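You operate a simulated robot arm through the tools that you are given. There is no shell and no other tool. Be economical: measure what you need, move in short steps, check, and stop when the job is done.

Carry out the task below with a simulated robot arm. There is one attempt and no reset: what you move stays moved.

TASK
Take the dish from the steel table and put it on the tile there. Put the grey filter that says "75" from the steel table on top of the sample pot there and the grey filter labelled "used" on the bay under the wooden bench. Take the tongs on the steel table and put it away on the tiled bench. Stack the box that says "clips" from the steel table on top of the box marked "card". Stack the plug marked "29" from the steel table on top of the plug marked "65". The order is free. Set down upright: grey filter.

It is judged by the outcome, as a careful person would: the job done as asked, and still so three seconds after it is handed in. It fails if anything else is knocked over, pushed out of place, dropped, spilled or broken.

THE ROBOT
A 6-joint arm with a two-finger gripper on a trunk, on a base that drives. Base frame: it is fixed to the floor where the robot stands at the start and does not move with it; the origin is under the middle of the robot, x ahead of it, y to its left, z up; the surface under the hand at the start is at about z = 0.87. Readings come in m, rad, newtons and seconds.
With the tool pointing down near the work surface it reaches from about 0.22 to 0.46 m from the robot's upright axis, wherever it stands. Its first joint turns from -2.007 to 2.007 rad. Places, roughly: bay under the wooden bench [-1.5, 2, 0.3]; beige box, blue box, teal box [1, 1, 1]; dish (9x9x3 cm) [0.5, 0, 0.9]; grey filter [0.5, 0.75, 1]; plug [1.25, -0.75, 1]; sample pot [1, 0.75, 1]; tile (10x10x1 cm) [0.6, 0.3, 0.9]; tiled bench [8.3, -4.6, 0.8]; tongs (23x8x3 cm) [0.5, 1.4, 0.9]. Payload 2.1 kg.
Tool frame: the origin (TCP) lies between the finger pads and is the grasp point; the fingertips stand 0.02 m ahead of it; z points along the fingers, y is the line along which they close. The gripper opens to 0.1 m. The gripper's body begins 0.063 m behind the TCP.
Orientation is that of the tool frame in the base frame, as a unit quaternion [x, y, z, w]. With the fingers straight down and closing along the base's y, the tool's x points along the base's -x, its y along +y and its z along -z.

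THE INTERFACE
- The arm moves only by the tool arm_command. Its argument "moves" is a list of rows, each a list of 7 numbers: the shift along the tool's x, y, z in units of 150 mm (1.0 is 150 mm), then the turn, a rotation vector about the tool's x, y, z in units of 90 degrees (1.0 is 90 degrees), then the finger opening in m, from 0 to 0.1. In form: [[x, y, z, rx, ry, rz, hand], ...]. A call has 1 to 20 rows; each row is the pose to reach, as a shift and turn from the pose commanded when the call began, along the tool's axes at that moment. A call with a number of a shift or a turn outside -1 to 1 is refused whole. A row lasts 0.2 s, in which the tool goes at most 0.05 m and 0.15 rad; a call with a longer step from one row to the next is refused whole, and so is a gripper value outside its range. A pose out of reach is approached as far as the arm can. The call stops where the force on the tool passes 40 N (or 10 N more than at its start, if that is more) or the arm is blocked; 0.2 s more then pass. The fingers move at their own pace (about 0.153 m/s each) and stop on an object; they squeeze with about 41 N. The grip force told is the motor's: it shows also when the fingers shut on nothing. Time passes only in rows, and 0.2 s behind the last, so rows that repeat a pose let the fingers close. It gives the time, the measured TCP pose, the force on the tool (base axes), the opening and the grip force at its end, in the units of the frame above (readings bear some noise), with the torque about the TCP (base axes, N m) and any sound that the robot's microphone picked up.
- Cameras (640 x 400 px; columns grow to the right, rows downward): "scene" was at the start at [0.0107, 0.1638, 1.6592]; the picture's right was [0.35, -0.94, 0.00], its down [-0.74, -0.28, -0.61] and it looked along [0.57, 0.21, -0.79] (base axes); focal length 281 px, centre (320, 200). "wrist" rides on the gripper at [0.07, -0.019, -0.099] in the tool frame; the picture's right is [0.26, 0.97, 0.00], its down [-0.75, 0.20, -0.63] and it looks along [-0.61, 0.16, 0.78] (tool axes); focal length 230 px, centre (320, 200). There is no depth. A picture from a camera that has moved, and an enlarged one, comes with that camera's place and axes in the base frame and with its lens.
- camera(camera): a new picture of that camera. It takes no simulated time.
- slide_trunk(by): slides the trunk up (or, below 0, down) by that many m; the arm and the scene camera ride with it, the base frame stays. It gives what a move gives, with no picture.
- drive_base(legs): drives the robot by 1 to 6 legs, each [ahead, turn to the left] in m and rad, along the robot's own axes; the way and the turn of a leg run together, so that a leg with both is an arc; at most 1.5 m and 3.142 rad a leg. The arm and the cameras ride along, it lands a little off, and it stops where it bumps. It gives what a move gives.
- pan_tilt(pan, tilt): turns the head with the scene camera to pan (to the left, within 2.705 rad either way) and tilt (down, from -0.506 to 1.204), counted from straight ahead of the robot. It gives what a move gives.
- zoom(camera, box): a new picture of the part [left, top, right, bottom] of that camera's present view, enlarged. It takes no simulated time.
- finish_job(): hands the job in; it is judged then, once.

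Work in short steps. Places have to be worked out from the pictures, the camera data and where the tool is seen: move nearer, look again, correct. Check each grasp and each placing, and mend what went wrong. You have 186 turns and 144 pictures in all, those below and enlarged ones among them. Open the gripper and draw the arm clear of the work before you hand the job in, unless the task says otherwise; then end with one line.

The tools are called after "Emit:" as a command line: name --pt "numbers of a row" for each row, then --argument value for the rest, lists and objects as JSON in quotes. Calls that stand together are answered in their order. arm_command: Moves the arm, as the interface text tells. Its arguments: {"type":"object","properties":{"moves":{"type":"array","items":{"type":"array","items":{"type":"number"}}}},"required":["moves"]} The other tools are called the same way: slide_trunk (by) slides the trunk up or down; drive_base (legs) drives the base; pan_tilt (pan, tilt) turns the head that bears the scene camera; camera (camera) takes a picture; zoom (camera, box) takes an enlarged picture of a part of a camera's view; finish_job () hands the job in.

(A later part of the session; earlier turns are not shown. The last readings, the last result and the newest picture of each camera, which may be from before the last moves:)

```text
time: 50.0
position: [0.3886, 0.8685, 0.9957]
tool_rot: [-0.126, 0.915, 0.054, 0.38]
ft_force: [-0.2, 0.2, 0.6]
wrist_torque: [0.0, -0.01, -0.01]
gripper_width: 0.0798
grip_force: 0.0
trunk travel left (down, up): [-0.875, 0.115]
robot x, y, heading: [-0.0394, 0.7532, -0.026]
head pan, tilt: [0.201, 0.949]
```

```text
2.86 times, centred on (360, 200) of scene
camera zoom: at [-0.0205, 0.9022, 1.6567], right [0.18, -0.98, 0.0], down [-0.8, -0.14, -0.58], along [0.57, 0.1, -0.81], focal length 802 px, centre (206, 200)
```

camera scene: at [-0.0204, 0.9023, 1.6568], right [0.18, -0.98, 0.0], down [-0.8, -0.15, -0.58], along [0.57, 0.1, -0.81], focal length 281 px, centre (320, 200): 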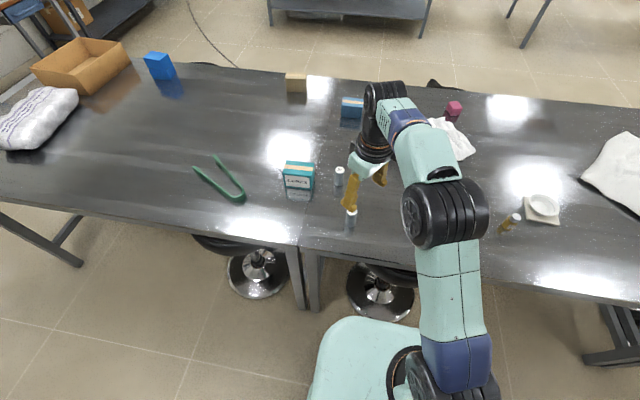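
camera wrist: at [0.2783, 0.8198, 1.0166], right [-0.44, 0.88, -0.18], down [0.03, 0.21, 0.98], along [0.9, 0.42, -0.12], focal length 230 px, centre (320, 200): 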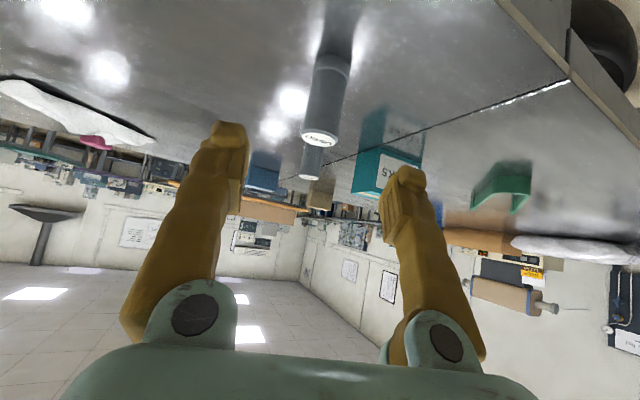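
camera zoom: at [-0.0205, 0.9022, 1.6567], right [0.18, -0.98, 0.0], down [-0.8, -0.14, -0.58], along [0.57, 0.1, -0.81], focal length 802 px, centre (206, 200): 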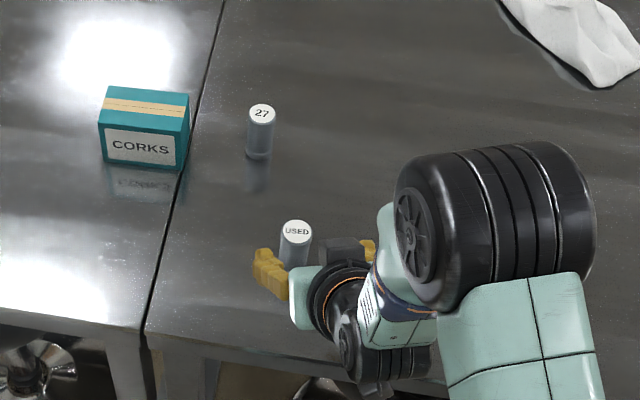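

Confirmed "USED" at ≈[0.461,0.891], top z≈0.94. Advance along the tool axis and close.

Emit:
arm_command --pt "0.02 0.006 0.25 0 0 0 0.08" --pt "0.04 0.01 0.5 0 0 0 0.08" --pt "0.061 0.012 0.75 0 0 0 0.08" --pt "0.061 0.012 0.77 0 0 0 0.08"

Emit:
camera --camera "wrist"

```text
time: 51.0
position: [0.46, 0.8915, 0.9065]
tool_rot: [-0.125, 0.915, 0.054, 0.38]
ft_force: [-0.1, 0.8, -0.2]
wrist_torque: [-0.02, 0.03, 0.0]
gripper_width: 0.0801
grip_force: 0.1
trunk travel left (down, up): [-0.875, 0.115]
robot x, y, heading: [-0.0345, 0.7511, -0.018]
head pan, tilt: [0.201, 0.949]
```

```text
106 pictures are left
camera wrist: at [0.3508, 0.8425, 0.9291], right [-0.44, 0.88, -0.18], down [0.03, 0.21, 0.98], along [0.9, 0.42, -0.12], focal length 230 px, centre (320, 200)
```

wrist: 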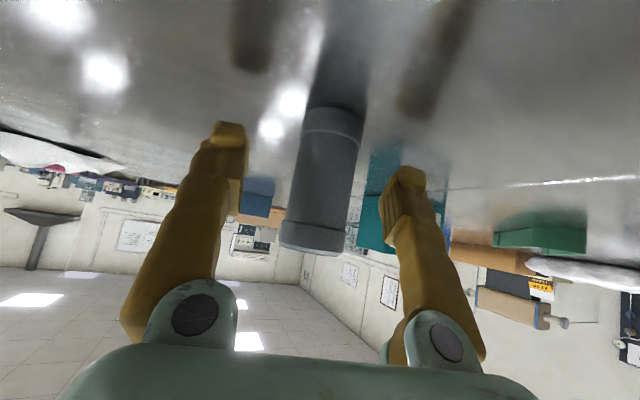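

The filter is between the pads. Closing, then lifting a little.

Emit:
arm_command --pt "0 0 0 0 0 0 0.03" --pt "0 0 0 0 0 0 0.0" --pt "0 0 0 0 0 0 0.0" --pt "0 0 0 0 0 0 0.0" --pt "-0.1 0 -0.1 0 0 0 0" --pt "-0.3 0 -0.3 0 0 0 0" --pt "-0.5 0 -0.5 0 0 0 0" --pt "-0.7 0 -0.7 0 0 0 0"

Emit:
camera --camera "wrist"

```text
time: 52.8
position: [0.4602, 0.8891, 1.0558]
tool_rot: [-0.125, 0.915, 0.054, 0.38]
ft_force: [0.1, 0.4, -0.5]
wrist_torque: [-0.02, 0.0, 0.0]
gripper_width: 0.0316
grip_force: 41.0
trunk travel left (down, up): [-0.875, 0.115]
robot x, y, heading: [-0.0342, 0.7533, -0.017]
head pan, tilt: [0.201, 0.949]
```

```text
105 pictures are left
camera wrist: at [0.3496, 0.8414, 1.0779], right [-0.44, 0.88, -0.18], down [0.03, 0.21, 0.98], along [0.9, 0.42, -0.12], focal length 230 px, centre (320, 200)
```

wrist: 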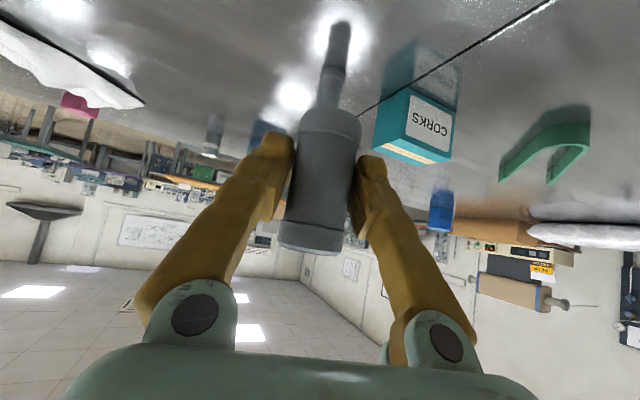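

Held firmly (32 mm). Now back away and drive toward the bay, stopping short to look.

Emit:
drive_base --legs '[[-0.25, 0], [0, 1.6], [1.1, 0], [0, 1.267]]'

Emit:
pan_tilt --pan 0.2 --tilt 0.75

Emit:
camera --camera "scene"

```text
time: 67.0
position: [-0.8204, 1.8506, 1.0552]
tool_rot: [0.923, 0.012, -0.384, 0.007]
ft_force: [1.3, 0.5, -1.2]
wrist_torque: [0.0, 0.02, 0.01]
gripper_width: 0.0314
grip_force: 41.3
trunk travel left (down, up): [-0.875, 0.115]
robot x, y, heading: [-0.3027, 1.8639, 2.871]
head pan, tilt: [0.201, 0.949]
```

```text
time: 67.7
position: [-0.8204, 1.8507, 1.0562]
tool_rot: [0.923, 0.011, -0.384, 0.006]
ft_force: [-0.5, -0.1, -1.2]
wrist_torque: [-0.03, 0.01, 0.0]
gripper_width: 0.0315
grip_force: 41.0
trunk travel left (down, up): [-0.875, 0.115]
robot x, y, heading: [-0.3018, 1.8654, 2.869]
head pan, tilt: [0.201, 0.75]
```

```text
104 pictures are left
camera scene: at [-0.3669, 1.7171, 1.6722], right [0.07, 1.0, 0.0], down [0.68, -0.05, -0.73], along [-0.73, 0.05, -0.68], focal length 281 px, centre (320, 200)
```

scene: 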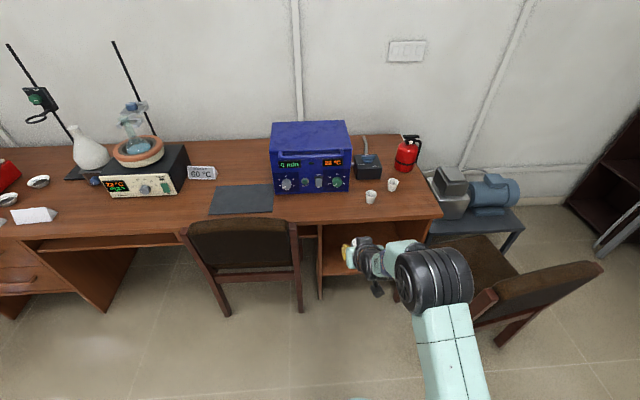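

Checking the bay's shelf height with a zoom.

Emit:
zoom --camera "scene" --box '[290, 190, 470, 310]'

Emit:
camera --camera "wrist"

```text
3.33 times, centred on (380, 250) of scene
camera zoom: at [-0.3669, 1.7171, 1.6722], right [0.07, 1.0, 0.0], down [0.68, -0.05, -0.73], along [-0.73, 0.05, -0.68], focal length 936 px, centre (120, 33)
```

zoom: 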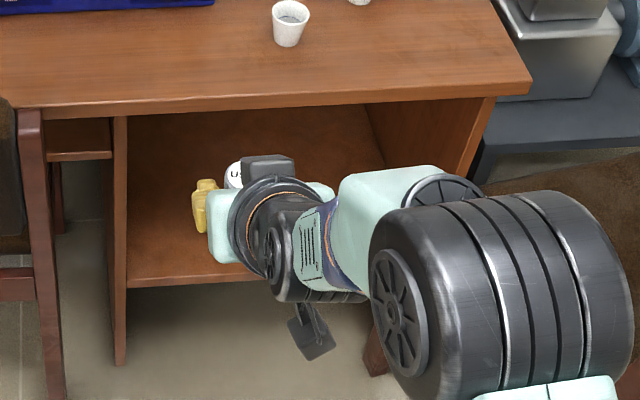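

```text
102 pictures are left
camera wrist: at [-0.7016, 1.8741, 1.0772], right [0.21, -0.96, -0.18], down [-0.08, -0.2, 0.98], along [-0.98, -0.19, -0.12], focal length 230 px, centre (320, 200)
```

wrist: 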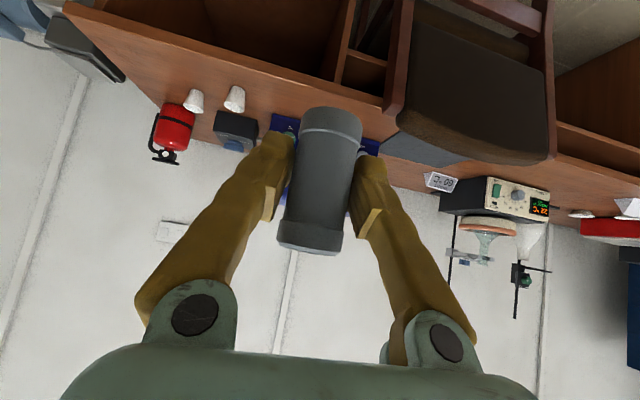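

Bay opening spans z≈0.29–0.71, front plane x≈-1.24, y 1.79–2.3. Drive part way, lower the trunk, and look again.

Emit:
drive_base --legs '[[0, 0.13], [0.25, 0], [0, -0.13]]'

Emit:
slide_trunk --by -0.62

Emit:
camera --camera "scene"

Emit:
camera --camera "wrist"

```text
time: 70.7
position: [-1.0686, 1.8859, 1.0565]
tool_rot: [0.923, 0.012, -0.383, 0.006]
ft_force: [0.6, -0.2, -0.8]
wrist_torque: [0.0, 0.02, 0.0]
gripper_width: 0.0312
grip_force: 41.0
trunk travel left (down, up): [-0.875, 0.115]
robot x, y, heading: [-0.5551, 1.9007, 2.871]
head pan, tilt: [0.201, 0.75]
```

```text
refused: -0.62 is not a number from -0.4 to 0.4
```

```text
101 pictures are left
camera scene: at [-0.6149, 1.7514, 1.6722], right [0.07, 1.0, 0.0], down [0.68, -0.05, -0.73], along [-0.73, 0.05, -0.68], focal length 281 px, centre (320, 200)
```

scene: 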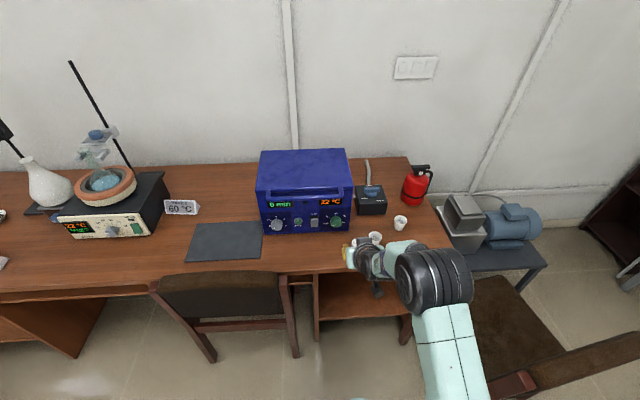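

```text
100 pictures are left
camera wrist: at [-0.95, 1.9085, 1.0774], right [0.21, -0.96, -0.18], down [-0.08, -0.2, 0.98], along [-0.98, -0.19, -0.12], focal length 230 px, centre (320, 200)
```

wrist: 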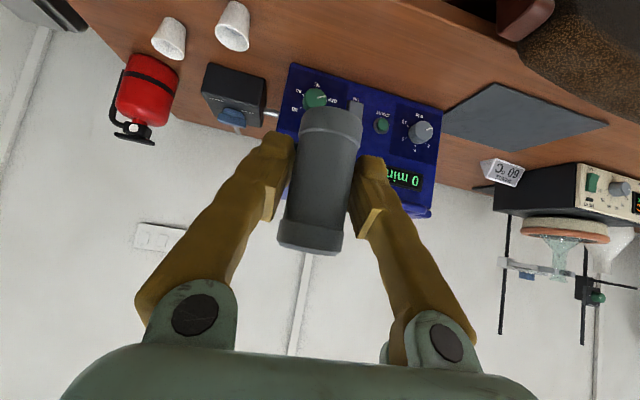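

Lowering the trunk in two steps (in front of the bay, clear of the desk).

Emit:
slide_trunk --by -0.4

Emit:
slide_trunk --by -0.22

Emit:
camera --camera "scene"

Emit:
camera --camera "wrist"

```text
time: 74.5
position: [-1.0696, 1.8864, 0.6559]
tool_rot: [0.924, 0.011, -0.383, 0.006]
ft_force: [0.6, -0.7, -1.0]
wrist_torque: [-0.02, -0.01, 0.04]
gripper_width: 0.0315
grip_force: 40.6
trunk travel left (down, up): [-0.475, 0.515]
robot x, y, heading: [-0.5554, 1.9004, 2.868]
head pan, tilt: [0.201, 0.75]
```

```text
time: 76.9
position: [-1.0689, 1.8865, 0.4352]
tool_rot: [0.923, 0.011, -0.384, 0.006]
ft_force: [-0.5, -0.2, -1.0]
wrist_torque: [-0.02, -0.02, 0.0]
gripper_width: 0.031
grip_force: 40.8
trunk travel left (down, up): [-0.255, 0.735]
robot x, y, heading: [-0.5547, 1.9001, 2.875]
head pan, tilt: [0.201, 0.75]
```

```text
99 pictures are left
camera scene: at [-0.6157, 1.7526, 1.0523], right [0.07, 1.0, 0.0], down [0.68, -0.05, -0.73], along [-0.73, 0.05, -0.68], focal length 281 px, centre (320, 200)
```

scene: 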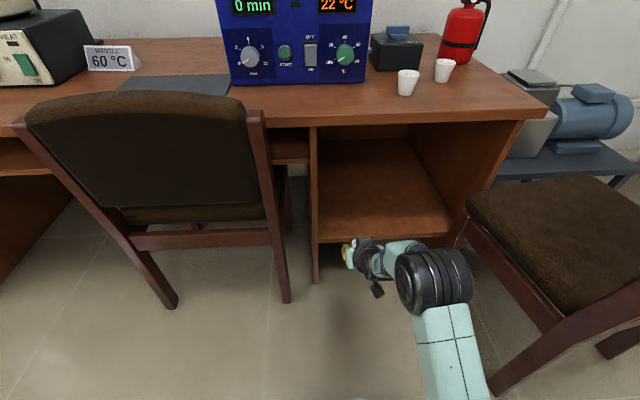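

```text
98 pictures are left
camera wrist: at [-0.9504, 1.9092, 0.4572], right [0.21, -0.96, -0.18], down [-0.08, -0.2, 0.98], along [-0.97, -0.19, -0.12], focal length 230 px, centre (320, 200)
```

wrist: 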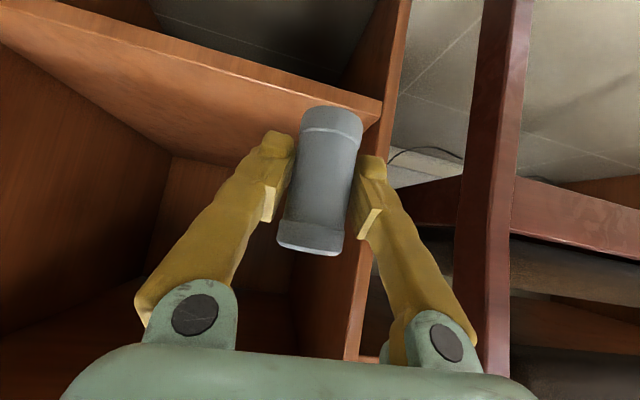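

The shelf top is at z≈0.30. The filter is at y≈1.89 and will enter clear of the panel; driving in 0.25 m.

Emit:
drive_base --legs '[[0.25, 0]]'

Emit:
camera --camera "scene"

Emit:
camera --camera "wrist"

```text
time: 78.7
position: [-1.3095, 1.9501, 0.4356]
tool_rot: [0.924, 0.012, -0.383, 0.007]
ft_force: [0.3, 0.3, -1.1]
wrist_torque: [-0.01, -0.04, -0.03]
gripper_width: 0.0313
grip_force: 41.1
trunk travel left (down, up): [-0.255, 0.735]
robot x, y, heading: [-0.7915, 1.9633, 2.876]
head pan, tilt: [0.201, 0.75]
```

```text
97 pictures are left
camera scene: at [-0.854, 1.8183, 1.0522], right [0.07, 1.0, 0.0], down [0.68, -0.05, -0.73], along [-0.73, 0.05, -0.68], focal length 281 px, centre (320, 200)
```

scene: 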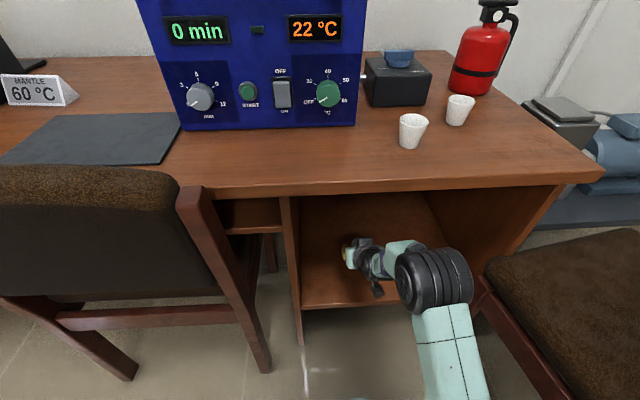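

```text
96 pictures are left
camera wrist: at [-1.1891, 1.9739, 0.4571], right [0.21, -0.96, -0.18], down [-0.08, -0.2, 0.98], along [-0.97, -0.19, -0.12], focal length 230 px, centre (320, 200)
```

wrist: 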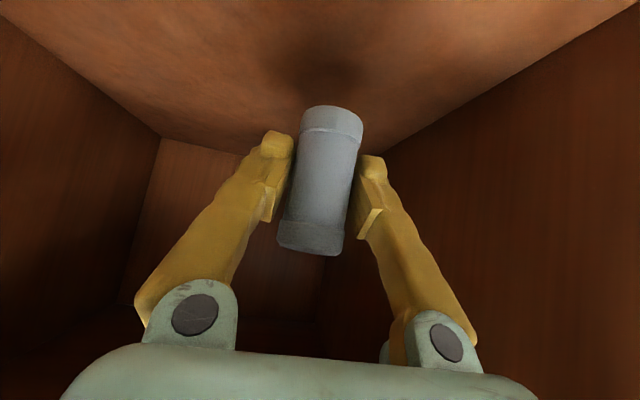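

Inside the bay. Lowering 8 cm by trunk, then feel for the shelf with the arm.

Emit:
slide_trunk --by -0.085

Emit:
arm_command --pt "0.01 0 0.01 0 0 0 0" --pt "0.02 0 0.02 0 0 0 0" --pt "0.03 0 0.03 0 0 0 0"

Emit:
camera --camera "wrist"

```text
time: 79.9
position: [-1.3077, 1.9503, 0.3492]
tool_rot: [0.924, 0.013, -0.383, 0.007]
ft_force: [-1.3, 0.0, -0.9]
wrist_torque: [0.02, 0.02, -0.02]
gripper_width: 0.0311
grip_force: 41.2
trunk travel left (down, up): [-0.17, 0.82]
robot x, y, heading: [-0.7931, 1.9682, 2.874]
head pan, tilt: [0.201, 0.75]
```

```text
time: 80.7
position: [-1.3077, 1.9493, 0.344]
tool_rot: [0.924, 0.012, -0.383, 0.006]
ft_force: [0.4, -0.5, -0.8]
wrist_torque: [0.01, -0.03, -0.01]
gripper_width: 0.0313
grip_force: 40.9
trunk travel left (down, up): [-0.17, 0.82]
robot x, y, heading: [-0.7904, 1.966, 2.874]
head pan, tilt: [0.201, 0.75]
```

```text
95 pictures are left
camera wrist: at [-1.1894, 1.9738, 0.3656], right [0.21, -0.96, -0.18], down [-0.08, -0.2, 0.98], along [-0.97, -0.19, -0.12], focal length 230 px, centre (320, 200)
```

wrist: 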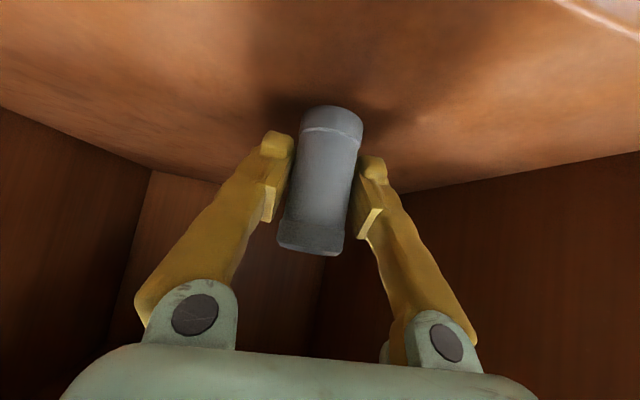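

Not yet touching; continuing down in 3 mm steps.

Emit:
arm_command --pt "0.014 0 0.014 0 0 0 0" --pt "0.028 0 0.028 0 0 0 0" --pt "0.042 0 0.042 0 0 0 0"

Emit:
camera --camera "wrist"

```text
time: 81.5
position: [-1.3079, 1.9496, 0.3361]
tool_rot: [0.924, 0.014, -0.383, 0.007]
ft_force: [0.1, 0.5, 0.0]
wrist_torque: [0.02, 0.0, 0.01]
gripper_width: 0.0313
grip_force: 41.3
trunk travel left (down, up): [-0.17, 0.82]
robot x, y, heading: [-0.7943, 1.9671, 2.876]
head pan, tilt: [0.201, 0.75]
```

```text
94 pictures are left
camera wrist: at [-1.1885, 1.9738, 0.3569], right [0.21, -0.96, -0.18], down [-0.08, -0.2, 0.98], along [-0.97, -0.19, -0.12], focal length 230 px, centre (320, 200)
```

wrist: 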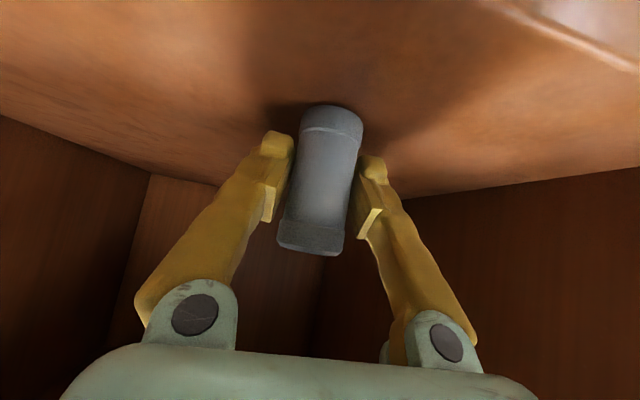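

Slight force change; continuing gently.

Emit:
arm_command --pt "0.01 0 0.01 0 0 0 0" --pt "0.02 0 0.02 0 0 0 0"

Emit:
arm_command --pt "0.01 0 0.01 0 0 0 0" --pt "0.02 0 0.02 0 0 0 0"

```text
time: 82.1
position: [-1.3079, 1.9493, 0.3341]
tool_rot: [0.923, 0.012, -0.385, 0.007]
ft_force: [1.7, -1.1, 9.1]
wrist_torque: [0.07, -0.16, 0.0]
gripper_width: 0.0313
grip_force: 41.1
trunk travel left (down, up): [-0.17, 0.82]
robot x, y, heading: [-0.7908, 1.9646, 2.877]
head pan, tilt: [0.201, 0.75]
```

```text
time: 82.7
position: [-1.3077, 1.9509, 0.3327]
tool_rot: [0.921, 0.013, -0.389, 0.008]
ft_force: [5.1, -1.8, 33.1]
wrist_torque: [-0.05, -0.53, 0.01]
gripper_width: 0.0308
grip_force: 40.7
trunk travel left (down, up): [-0.17, 0.82]
robot x, y, heading: [-0.7967, 1.9651, 2.873]
head pan, tilt: [0.201, 0.75]
```

Firm contact at 33 N; relieve, open, and retract along the tool axis.

Emit:
arm_command --pt "-0.018 0 -0.018 0 0 0 0" --pt "-0.018 0 -0.018 0 0 0 0.02" --pt "-0.018 0 -0.018 0 0 0 0.04" --pt "-0.018 0 -0.018 0 0 0 0.07" --pt "-0.018 0 -0.018 0 0 0 0.07" --pt "-0.018 0 -0.2 0 0 0 0.07" --pt "-0.018 0 -0.45 0 0 0 0.07" --pt "-0.018 0 -0.7 0 0 0 0.07"

Emit:
camera --camera "wrist"

```text
time: 84.5
position: [-1.2372, 1.9532, 0.4031]
tool_rot: [0.924, 0.013, -0.383, 0.007]
ft_force: [-0.5, -0.5, -0.7]
wrist_torque: [0.0, 0.02, 0.0]
gripper_width: 0.0698
grip_force: 0.1
trunk travel left (down, up): [-0.17, 0.82]
robot x, y, heading: [-0.7954, 1.9661, 2.872]
head pan, tilt: [0.201, 0.75]
```

```text
93 pictures are left
camera wrist: at [-1.1184, 1.9767, 0.4245], right [0.21, -0.96, -0.18], down [-0.08, -0.2, 0.98], along [-0.97, -0.19, -0.12], focal length 230 px, centre (320, 200)
```

wrist: 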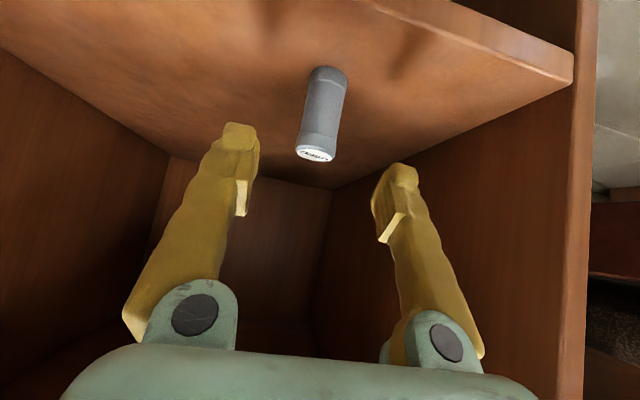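

"Used" stands upright in the bay. Backing out, raising the trunk, and driving to the "75" filter.

Emit:
drive_base --legs '[[-0.5, 0]]'

Emit:
slide_trunk --by 0.4

Emit:
slide_trunk --by 0.305

Emit:
drive_base --legs '[[0, 1.893], [1.23, 0], [0, 1.52]]'

Emit:
pan_tilt --pan 0.0 --tilt 0.85

Emit:
camera --camera "scene"

```text
time: 87.5
position: [-0.7486, 1.8211, 0.4027]
tool_rot: [0.923, 0.008, -0.384, 0.005]
ft_force: [0.6, 0.7, 0.5]
wrist_torque: [0.0, -0.02, 0.02]
gripper_width: 0.07
grip_force: 0.2
trunk travel left (down, up): [-0.17, 0.82]
robot x, y, heading: [-0.3009, 1.8284, 2.868]
head pan, tilt: [0.201, 0.75]
```

```text
time: 91.3
position: [-0.7508, 1.8213, 0.8029]
tool_rot: [0.923, 0.008, -0.384, 0.005]
ft_force: [0.0, 0.4, 0.4]
wrist_torque: [0.0, 0.0, 0.03]
gripper_width: 0.0701
grip_force: 0.0
trunk travel left (down, up): [-0.57, 0.42]
robot x, y, heading: [-0.3061, 1.828, 2.865]
head pan, tilt: [0.201, 0.75]
```

```text
time: 94.3
position: [-0.7492, 1.8212, 1.109]
tool_rot: [0.923, 0.007, -0.384, 0.004]
ft_force: [-0.3, -0.3, 0.5]
wrist_torque: [0.0, 0.02, 0.01]
gripper_width: 0.0701
grip_force: 0.1
trunk travel left (down, up): [-0.875, 0.115]
robot x, y, heading: [-0.3034, 1.8294, 2.869]
head pan, tilt: [0.201, 0.75]
```

```text
time: 108.8
position: [0.1481, 0.7222, 1.1083]
tool_rot: [-0.124, 0.915, 0.054, 0.38]
ft_force: [-0.5, -0.2, -0.2]
wrist_torque: [0.02, -0.03, 0.01]
gripper_width: 0.0699
grip_force: 0.0
trunk travel left (down, up): [-0.875, 0.115]
robot x, y, heading: [-0.2788, 0.5986, -0.019]
head pan, tilt: [0.201, 0.75]
```

```text
time: 109.5
position: [0.1486, 0.7212, 1.1077]
tool_rot: [-0.124, 0.915, 0.053, 0.379]
ft_force: [0.0, -0.4, 0.5]
wrist_torque: [-0.01, -0.01, 0.02]
gripper_width: 0.07
grip_force: 0.0
trunk travel left (down, up): [-0.875, 0.115]
robot x, y, heading: [-0.2821, 0.6015, -0.023]
head pan, tilt: [0.0, 0.85]
```

```text
92 pictures are left
camera scene: at [-0.2585, 0.7398, 1.6643], right [-0.02, -1.0, 0.0], down [-0.75, 0.02, -0.66], along [0.66, -0.02, -0.75], focal length 281 px, centre (320, 200)
```

scene: 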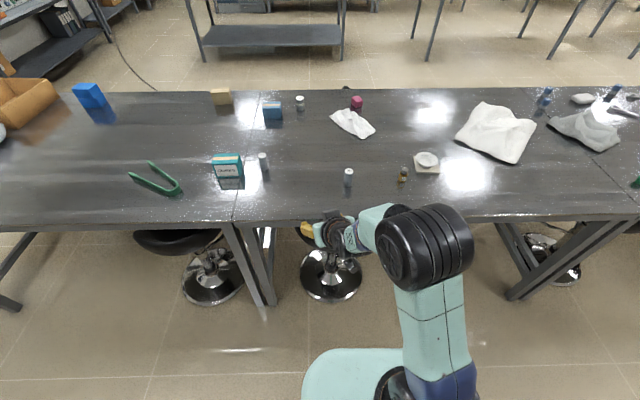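

Filter "75" at ≈[0.506,0.606]. Levelling the tool and driving up to the table.

Emit:
arm_command --pt "0 0 0 0 0.09 0 0.08" --pt "0 0 0 0 0.18 0 0.08" --pt "0 0 0 0 0.27 0 0.08" --pt "0 0 0 0 0.36 0 0.08" --pt "0 0 0 0 0.45 0 0.08" --pt "0 0 0 0 0.5 0 0.08"

Emit:
drive_base --legs '[[0.37, 0]]'

Emit:
camera --camera "wrist"

```text
time: 110.9
position: [0.1477, 0.7214, 1.1083]
tool_rot: [-0.136, 0.991, 0.002, -0.001]
ft_force: [-0.1, 1.0, 0.7]
wrist_torque: [-0.01, 0.0, 0.01]
gripper_width: 0.0799
grip_force: 0.0
out of reach, approached as far as the arm can: row 1
trunk travel left (down, up): [-0.875, 0.115]
robot x, y, heading: [-0.2812, 0.604, -0.028]
head pan, tilt: [0.0, 0.85]
```

```text
time: 113.2
position: [0.5142, 0.7074, 1.1086]
tool_rot: [-0.132, 0.991, 0.002, 0.001]
ft_force: [0.9, -0.3, -0.6]
wrist_torque: [-0.01, -0.02, 0.0]
gripper_width: 0.0802
grip_force: 0.1
trunk travel left (down, up): [-0.875, 0.115]
robot x, y, heading: [0.088, 0.5942, -0.038]
head pan, tilt: [0.0, 0.85]
```

```text
91 pictures are left
camera wrist: at [0.4512, 0.6725, 1.2083], right [-0.5, 0.87, 0.0], down [0.67, 0.39, 0.63], along [0.55, 0.32, -0.78], focal length 230 px, centre (320, 200)
```

wrist: 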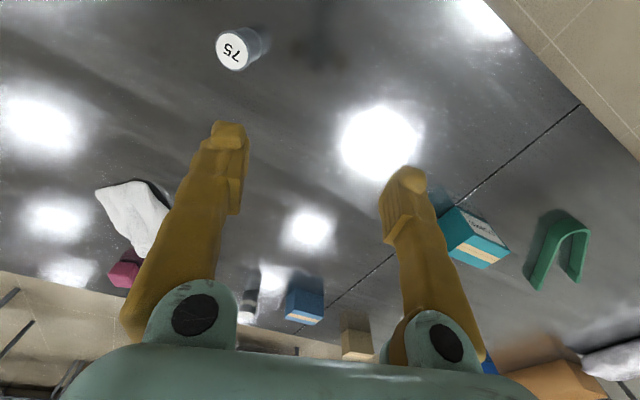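

Filter "75" at ≈[0.517,0.610]. Moving above it.

Emit:
arm_command --pt "0.05 -0.21 0.15 0 0 0 0.08" --pt "0.1 -0.42 0.35 0 0 0 0.08" --pt "0.15 -0.63 0.55 0 0 0 0.08" --pt "0.15 -0.63 0.8 0 0 0 0.08"

Emit:
camera --camera "wrist"

```text
time: 114.2
position: [0.5194, 0.6109, 0.9841]
tool_rot: [-0.132, 0.991, 0.001, 0.0]
ft_force: [0.2, -0.1, -0.2]
wrist_torque: [-0.02, -0.01, 0.03]
gripper_width: 0.0799
grip_force: 0.0
trunk travel left (down, up): [-0.875, 0.115]
robot x, y, heading: [0.0818, 0.5925, -0.038]
head pan, tilt: [0.0, 0.85]
```

```text
90 pictures are left
camera wrist: at [0.4568, 0.5767, 1.0848], right [-0.5, 0.87, 0.0], down [0.67, 0.39, 0.63], along [0.54, 0.32, -0.78], focal length 230 px, centre (320, 200)
```

wrist: 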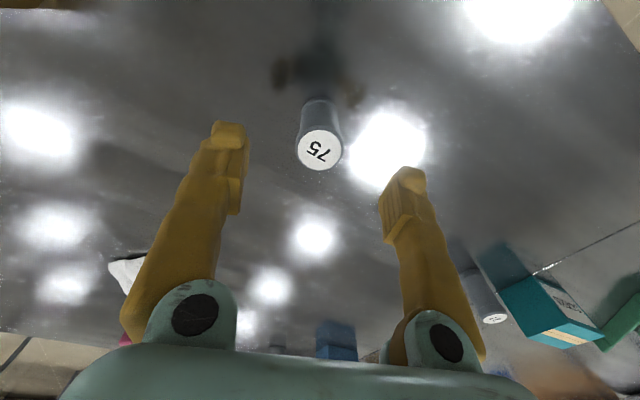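

Aligned. Descend, close and lift.

Emit:
arm_command --pt "0 0.01 0.23 0 0 0 0.08" --pt "0 0.01 0.46 0 0 0 0.08" --pt "0 0.01 0.46 0 0 0 0.03" --pt "0 0.01 0.46 0 0 0 0" --pt "0 0.01 0.46 0 0 0 0" --pt "0 0.01 0.46 0 0 0 0"

Emit:
arm_command --pt "0 0 -0.2 0 0 0 0" --pt "0 0 -0.5 0 0 0 0" --pt "0 0 -0.8 0 0 0 0" --pt "0 0 -1 0 0 0 0"

Emit:
camera --camera "wrist"

```text
time: 115.7
position: [0.5181, 0.613, 0.9173]
tool_rot: [-0.132, 0.991, 0.002, 0.0]
ft_force: [-0.3, -0.2, 0.1]
wrist_torque: [0.01, -0.02, 0.0]
gripper_width: 0.0322
grip_force: 41.3
trunk travel left (down, up): [-0.875, 0.115]
robot x, y, heading: [0.0868, 0.5912, -0.034]
head pan, tilt: [0.0, 0.85]
```

```text
time: 116.7
position: [0.5177, 0.6127, 1.0692]
tool_rot: [-0.131, 0.991, 0.002, -0.001]
ft_force: [0.5, -0.2, 0.0]
wrist_torque: [0.01, 0.0, -0.04]
gripper_width: 0.0324
grip_force: 40.9
trunk travel left (down, up): [-0.875, 0.115]
robot x, y, heading: [0.0865, 0.5931, -0.035]
head pan, tilt: [0.0, 0.85]
```

```text
89 pictures are left
camera wrist: at [0.4551, 0.5776, 1.1696], right [-0.5, 0.87, 0.0], down [0.67, 0.39, 0.63], along [0.54, 0.32, -0.78], focal length 230 px, centre (320, 200)
```

wrist: 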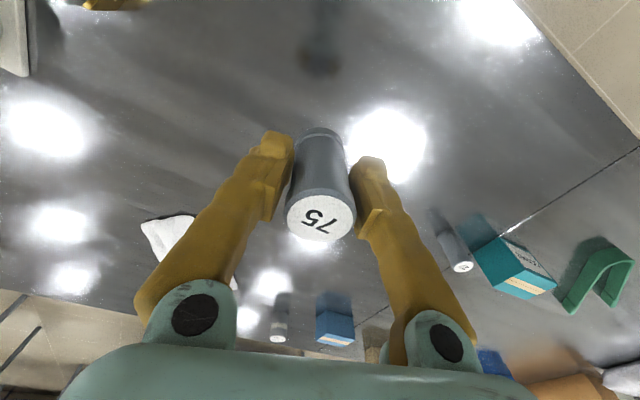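

"75" held. Back off and drive along the near side to the table's left end, then look.

Emit:
drive_base --legs '[[-0.38, 0], [0, 1.6], [1.4, 0]]'

Emit:
pan_tilt --pan -0.4 --tilt 0.4

Emit:
camera --camera "scene"

```text
time: 129.5
position: [-0.3165, 2.4407, 1.0689]
tool_rot: [0.803, -0.597, -0.001, 0.001]
ft_force: [0.3, 0.8, -0.8]
wrist_torque: [-0.01, -0.01, 0.01]
gripper_width: 0.0322
grip_force: 40.6
trunk travel left (down, up): [-0.875, 0.115]
robot x, y, heading: [-0.2827, 2.0063, 1.572]
head pan, tilt: [0.0, 0.85]
```

```text
time: 130.4
position: [-0.3161, 2.4413, 1.0679]
tool_rot: [0.803, -0.596, -0.001, 0.001]
ft_force: [0.4, 0.1, -0.3]
wrist_torque: [-0.01, 0.0, 0.03]
gripper_width: 0.0321
grip_force: 41.0
trunk travel left (down, up): [-0.875, 0.115]
robot x, y, heading: [-0.2803, 2.0087, 1.568]
head pan, tilt: [-0.4, 0.4]
```

```text
88 pictures are left
camera scene: at [-0.3852, 2.0327, 1.7033], right [0.92, -0.39, 0.0], down [-0.15, -0.36, -0.92], along [0.36, 0.85, -0.39], focal length 281 px, centre (320, 200)
```

scene: 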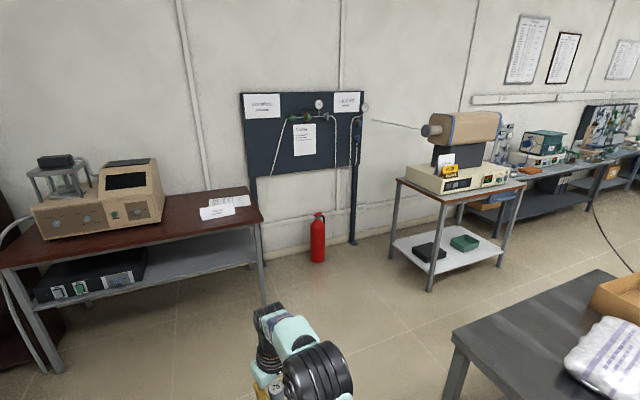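

The gap at the table end (y 2.5–3.46) is wide enough. Driving around the corner to x≈1.75 and looking down the far aisle.

Emit:
drive_base --legs '[[0.99, 0], [0, -1.568], [1.5, 0], [0.5, 0]]'

Emit:
pan_tilt --pan -1.3 --tilt 0.55

Emit:
camera --camera "scene"

```text
time: 148.9
position: [2.1587, 3.0119, 1.0698]
tool_rot: [-0.148, 0.989, 0.002, 0.0]
ft_force: [-0.4, 0.8, -0.9]
wrist_torque: [-0.01, 0.0, 0.0]
gripper_width: 0.0323
grip_force: 40.9
trunk travel left (down, up): [-0.875, 0.115]
robot x, y, heading: [1.7254, 2.9766, -0.003]
head pan, tilt: [-0.4, 0.4]
```

```text
time: 150.1
position: [2.1595, 3.0127, 1.0688]
tool_rot: [-0.148, 0.989, 0.002, 0.002]
ft_force: [-1.2, -0.2, -0.6]
wrist_torque: [0.01, 0.0, 0.0]
gripper_width: 0.0322
grip_force: 40.9
trunk travel left (down, up): [-0.875, 0.115]
robot x, y, heading: [1.7281, 2.9772, -0.005]
head pan, tilt: [-1.3, 0.55]
```

```text
87 pictures are left
camera scene: at [1.6918, 3.0292, 1.6897], right [-0.96, -0.27, 0.0], down [-0.14, 0.5, -0.85], along [0.23, -0.82, -0.52], focal length 281 px, centre (320, 200)
```

scene: 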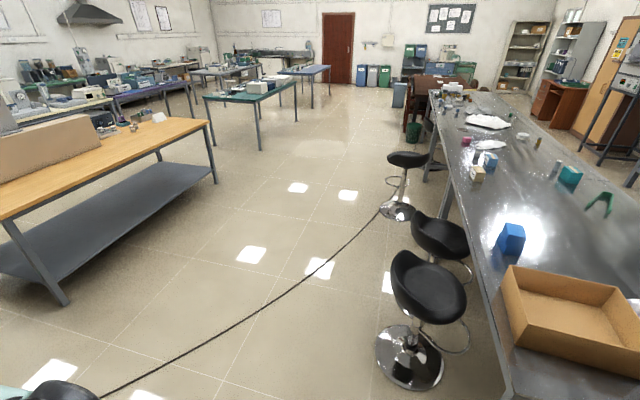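

Three stools are on this side (≈[1.44,1.96], [1.35,1.54], [1.57,0.37]) plus a floor cable. I'll follow x≈1.9 past the first stool, then angle in to [1.7,0.95].

Emit:
drive_base --legs '[[0.18, 0], [0, -1.567], [1.4, 0]]'

Emit:
pan_tilt --pan -0.5 --tilt 0.85

Emit:
camera --camera "scene"

```text
time: 162.0
position: [1.9643, 1.1627, 1.0697]
tool_rot: [0.587, 0.809, 0.001, 0.001]
ft_force: [-0.1, 0.0, -1.0]
wrist_torque: [0.0, -0.01, -0.01]
gripper_width: 0.0322
grip_force: 41.2
trunk travel left (down, up): [-0.875, 0.115]
robot x, y, heading: [1.9206, 1.5911, -1.55]
head pan, tilt: [-1.3, 0.55]
```

```text
time: 163.1
position: [1.9643, 1.163, 1.0691]
tool_rot: [0.586, 0.81, 0.001, 0.002]
ft_force: [-0.1, -0.2, -1.0]
wrist_torque: [-0.01, 0.01, -0.03]
gripper_width: 0.032
grip_force: 40.8
trunk travel left (down, up): [-0.875, 0.115]
robot x, y, heading: [1.9218, 1.5964, -1.551]
head pan, tilt: [-0.499, 0.85]
```

```text
86 pictures are left
camera scene: at [2.0241, 1.584, 1.6643], right [-0.89, 0.46, 0.0], down [0.35, 0.67, -0.66], along [-0.31, -0.59, -0.75], focal length 281 px, centre (320, 200)
```

scene: 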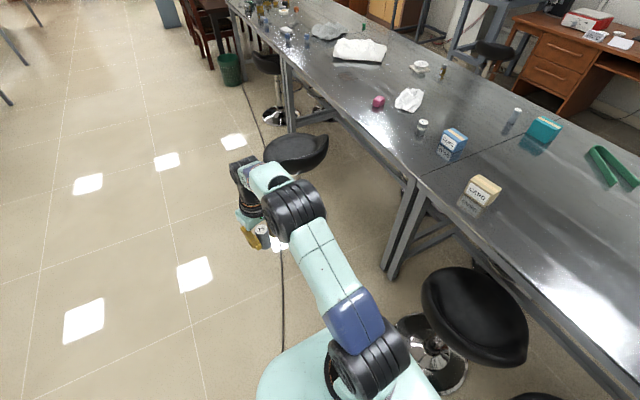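

The blue box reads "…PS" (clips) and the beige "CARD". Continue to [1.68,0.97] facing the table.

Emit:
drive_base --legs '[[0, -0.387], [0.66, 0], [0, -1.204]]'

Emit:
pan_tilt --pan 0.0 --tilt 0.95

Emit:
camera --camera "scene"

```text
time: 171.0
position: [1.249, 0.9317, 1.0694]
tool_rot: [0.988, 0.152, 0.0, 0.002]
ft_force: [-0.1, 0.1, 0.0]
wrist_torque: [0.0, 0.05, -0.02]
gripper_width: 0.0321
grip_force: 41.1
trunk travel left (down, up): [-0.875, 0.115]
robot x, y, heading: [1.68, 0.9712, -3.137]
head pan, tilt: [-0.499, 0.85]
```

```text
time: 171.9
position: [1.2497, 0.9321, 1.0695]
tool_rot: [0.989, 0.151, -0.001, 0.001]
ft_force: [0.8, -0.4, -1.0]
wrist_torque: [-0.01, 0.01, -0.02]
gripper_width: 0.0321
grip_force: 41.2
trunk travel left (down, up): [-0.875, 0.115]
robot x, y, heading: [1.6799, 0.9753, -3.133]
head pan, tilt: [0.0, 0.949]
```

```text
85 pictures are left
camera scene: at [1.6687, 0.8283, 1.6568], right [-0.01, 1.0, 0.0], down [0.81, 0.01, -0.58], along [-0.58, 0.0, -0.81], focal length 281 px, centre (320, 200)
```

scene: 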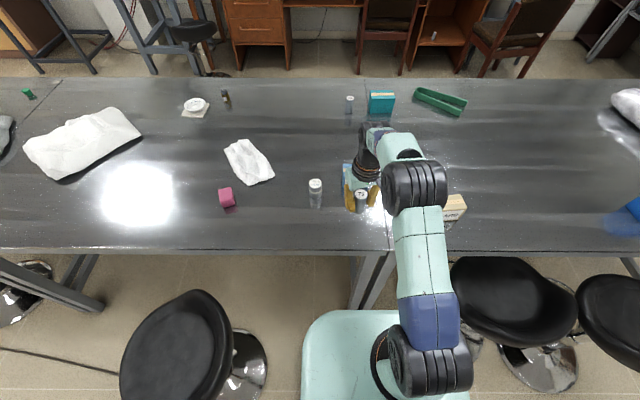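

Clear on both sides. Driving 0.19 m toward the table, then zooming on the pot and boxes.

Emit:
drive_base --legs '[[0.19, 0]]'

Emit:
zoom --camera "scene" --box '[240, 200, 480, 350]'

Emit:
camera --camera "wrist"

```text
time: 173.5
position: [1.0556, 0.9307, 1.0703]
tool_rot: [0.988, 0.152, -0.001, 0.002]
ft_force: [0.2, -0.4, -0.1]
wrist_torque: [-0.01, -0.01, 0.01]
gripper_width: 0.0324
grip_force: 41.5
trunk travel left (down, up): [-0.875, 0.115]
robot x, y, heading: [1.4857, 0.9694, -3.139]
head pan, tilt: [0.0, 0.949]
```

```text
2.67 times, centred on (360, 275) of scene
camera zoom: at [1.4781, 0.8267, 1.6568], right [-0.01, 1.0, 0.0], down [0.81, 0.01, -0.58], along [-0.58, -0.01, -0.81], focal length 748 px, centre (213, 0)
```

zoom: 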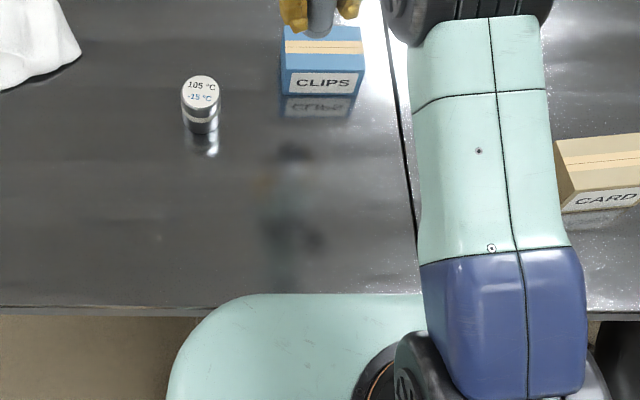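

```text
83 pictures are left
camera wrist: at [1.1177, 0.9706, 1.1696], right [0.54, -0.84, 0.0], down [-0.65, -0.42, 0.63], along [-0.53, -0.34, -0.78], focal length 230 px, centre (320, 200)
```

wrist: 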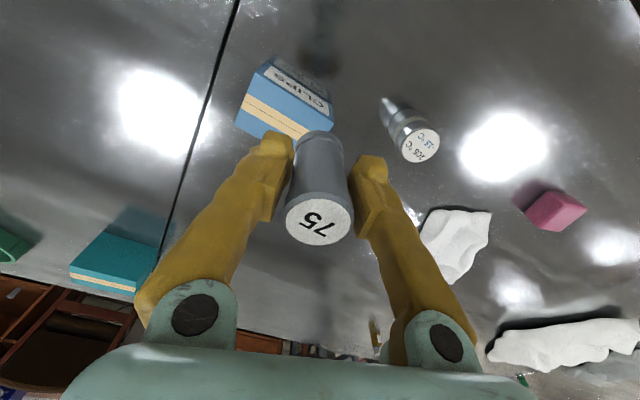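

The pot (lid "105 °C/−15 °C") is at ≈[1.08,0.813], top ≈0.94. Moving the filter over it at current height and re-checking.

Emit:
arm_command --pt "-0.02 0.2 0 0 0 0 0" --pt "-0.045 0.4 0 0 0 0 0" --pt "-0.065 0.6 0 0 0 0 0" --pt "-0.087 0.795 0 0 0 0 0"

Emit:
camera --camera "wrist"

Emit:
zoom --camera "scene" --box '[260, 180, 380, 280]'

```text
time: 174.5
position: [1.0796, 0.811, 1.0708]
tool_rot: [0.988, 0.152, -0.001, 0.0]
ft_force: [-0.1, -0.3, -0.9]
wrist_torque: [0.05, 0.0, 0.0]
gripper_width: 0.0325
grip_force: 41.0
trunk travel left (down, up): [-0.875, 0.115]
robot x, y, heading: [1.4858, 0.9694, -3.128]
head pan, tilt: [0.0, 0.949]
```

```text
82 pictures are left
camera wrist: at [1.1403, 0.8518, 1.1701], right [0.54, -0.84, 0.0], down [-0.65, -0.42, 0.63], along [-0.53, -0.34, -0.78], focal length 230 px, centre (320, 200)
```

wrist: 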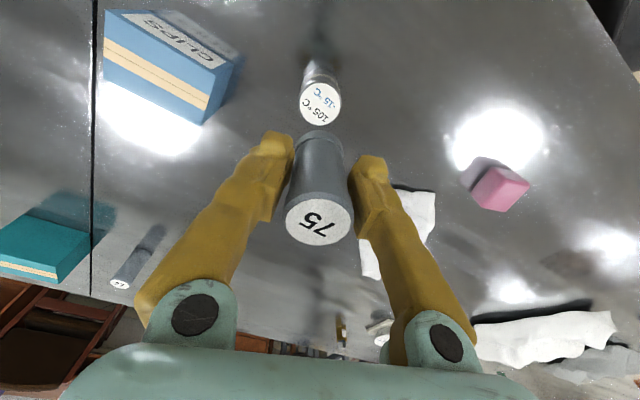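

```text
4.00 times, centred on (320, 230) of scene
camera zoom: at [1.4765, 0.8246, 1.6566], right [-0.01, 1.0, 0.0], down [0.81, 0.01, -0.58], along [-0.58, 0.0, -0.81], focal length 1123 px, centre (320, 80)
```

zoom: 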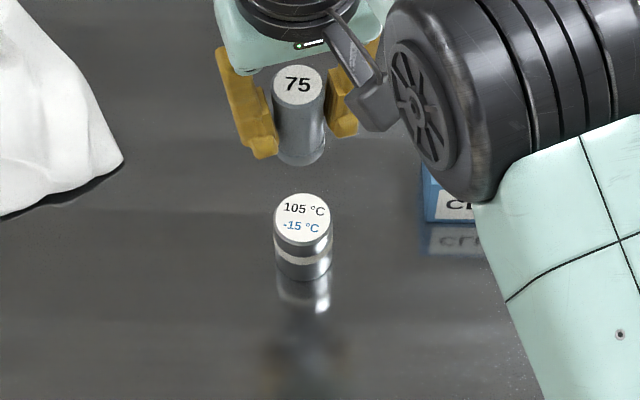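

Triangulated pot top: [1.082,0.814,0.932]. Fine-aligning and lowering to ~5 mm above.

Emit:
arm_command --pt "0.021 -0.014 0.2 0 0 0 0" --pt "0.021 -0.014 0.4 0 0 0 0" --pt "0.021 -0.014 0.56 0 0 0 0"

Emit:
camera --camera "wrist"

Emit:
zoom --camera "scene" --box '[280, 190, 360, 260]'

```text
time: 175.3
position: [1.0795, 0.815, 0.9852]
tool_rot: [0.988, 0.152, 0.0, 0.002]
ft_force: [-0.6, 0.1, -0.5]
wrist_torque: [0.01, 0.01, 0.03]
gripper_width: 0.0324
grip_force: 41.1
trunk travel left (down, up): [-0.875, 0.115]
robot x, y, heading: [1.4912, 0.9696, -3.133]
head pan, tilt: [0.0, 0.949]
```

```text
80 pictures are left
camera wrist: at [1.1411, 0.8567, 1.0853], right [0.54, -0.84, 0.0], down [-0.66, -0.41, 0.63], along [-0.53, -0.34, -0.78], focal length 230 px, centre (320, 200)
```

wrist: 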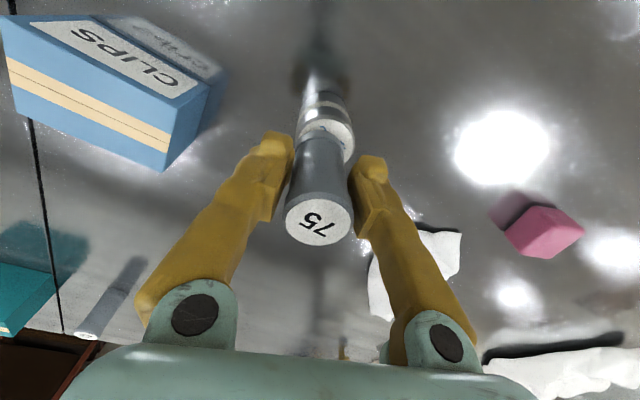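

```text
5.71 times, centred on (320, 225) of scene
camera zoom: at [1.4753, 0.8265, 1.6568], right [-0.01, 1.0, 0.0], down [0.81, 0.01, -0.58], along [-0.58, -0.01, -0.81], focal length 1604 px, centre (320, 57)
```

zoom: 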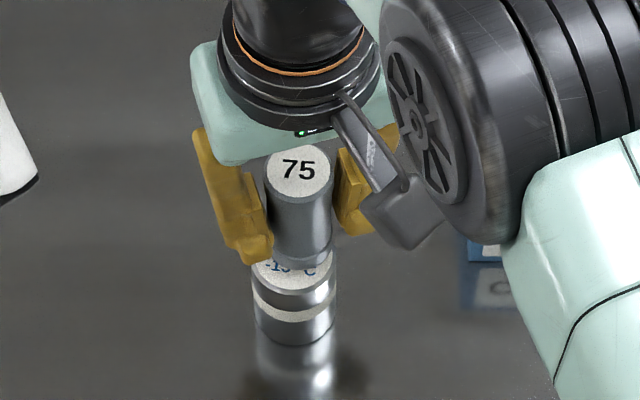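

The filter is about 4–5 mm off (needs +x, −y). Correcting and lowering to contact.

Emit:
arm_command --pt "0.018 0.03 0 0 0 0 0" --pt "0.018 0.03 0.02 0 0 0 0" --pt "0.018 0.03 0.035 0 0 0 0"

Emit:
zoom --camera "scene" --box '[280, 190, 360, 260]'

Emit:
zoom --camera "wrist" --box '[240, 60, 400, 260]'

```text
time: 176.1
position: [1.0844, 0.8112, 0.9794]
tool_rot: [0.988, 0.153, 0.0, 0.002]
ft_force: [-0.1, -0.2, -1.4]
wrist_torque: [-0.04, 0.0, 0.0]
gripper_width: 0.0323
grip_force: 41.1
trunk travel left (down, up): [-0.875, 0.115]
robot x, y, heading: [1.4872, 0.967, -3.133]
head pan, tilt: [0.0, 0.949]
```

```text
5.71 times, centred on (320, 225) of scene
camera zoom: at [1.4757, 0.8264, 1.6567], right [-0.01, 1.0, 0.0], down [0.81, 0.01, -0.58], along [-0.58, -0.01, -0.81], focal length 1604 px, centre (320, 57)
```

zoom: 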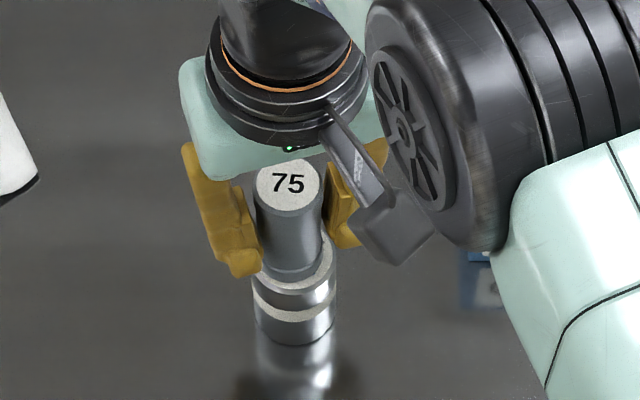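

```text
2.00 times, centred on (320, 160) of wrist
camera zoom: at [1.1455, 0.8517, 1.08], right [0.54, -0.84, 0.0], down [-0.66, -0.42, 0.63], along [-0.53, -0.34, -0.78], focal length 460 px, centre (320, 280)
```

zoom: 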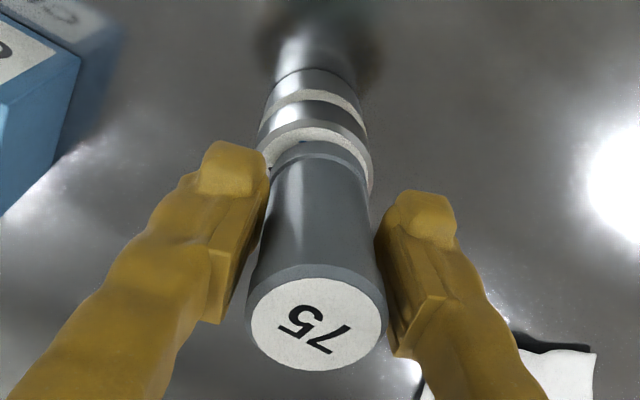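

Now within ~2.5 mm; nudge +y 2 mm and lower until contact.

Emit:
arm_command --pt "0.004 -0.013 0.01 0 0 0 0" --pt "0.004 -0.013 0.02 0 0 0 0" --pt "0.004 -0.013 0.035 0 0 0 0"

```text
time: 176.9
position: [1.0855, 0.813, 0.9781]
tool_rot: [0.988, 0.152, -0.006, 0.003]
ft_force: [-4.4, -2.7, 34.8]
wrist_torque: [-0.03, 0.22, 0.03]
gripper_width: 0.0326
grip_force: 40.9
trunk travel left (down, up): [-0.875, 0.115]
robot x, y, heading: [1.4895, 0.9689, -3.134]
head pan, tilt: [0.0, 0.949]
```

Contact (35 N). Relieve slightly, then check before releasing.

Emit:
arm_command --pt "0 0 -0.024 0 0 0 0" --pt "0 0 -0.024 0 0 0 0"

Emit:
zoom --camera "scene" --box '[280, 190, 360, 260]'

```text
time: 177.5
position: [1.0864, 0.8134, 0.9772]
tool_rot: [0.988, 0.152, 0.0, 0.001]
ft_force: [-5.3, -2.6, 17.1]
wrist_torque: [-0.16, 0.35, -0.01]
gripper_width: 0.0321
grip_force: 40.4
trunk travel left (down, up): [-0.875, 0.115]
robot x, y, heading: [1.4867, 0.9662, -3.13]
head pan, tilt: [0.0, 0.949]
```

```text
5.71 times, centred on (320, 225) of scene
camera zoom: at [1.4776, 0.8268, 1.6567], right [-0.01, 1.0, 0.0], down [0.81, 0.01, -0.58], along [-0.58, -0.01, -0.81], focal length 1604 px, centre (320, 57)
```

zoom: 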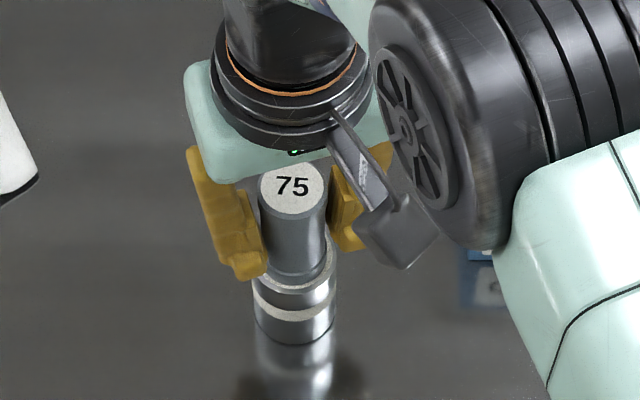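

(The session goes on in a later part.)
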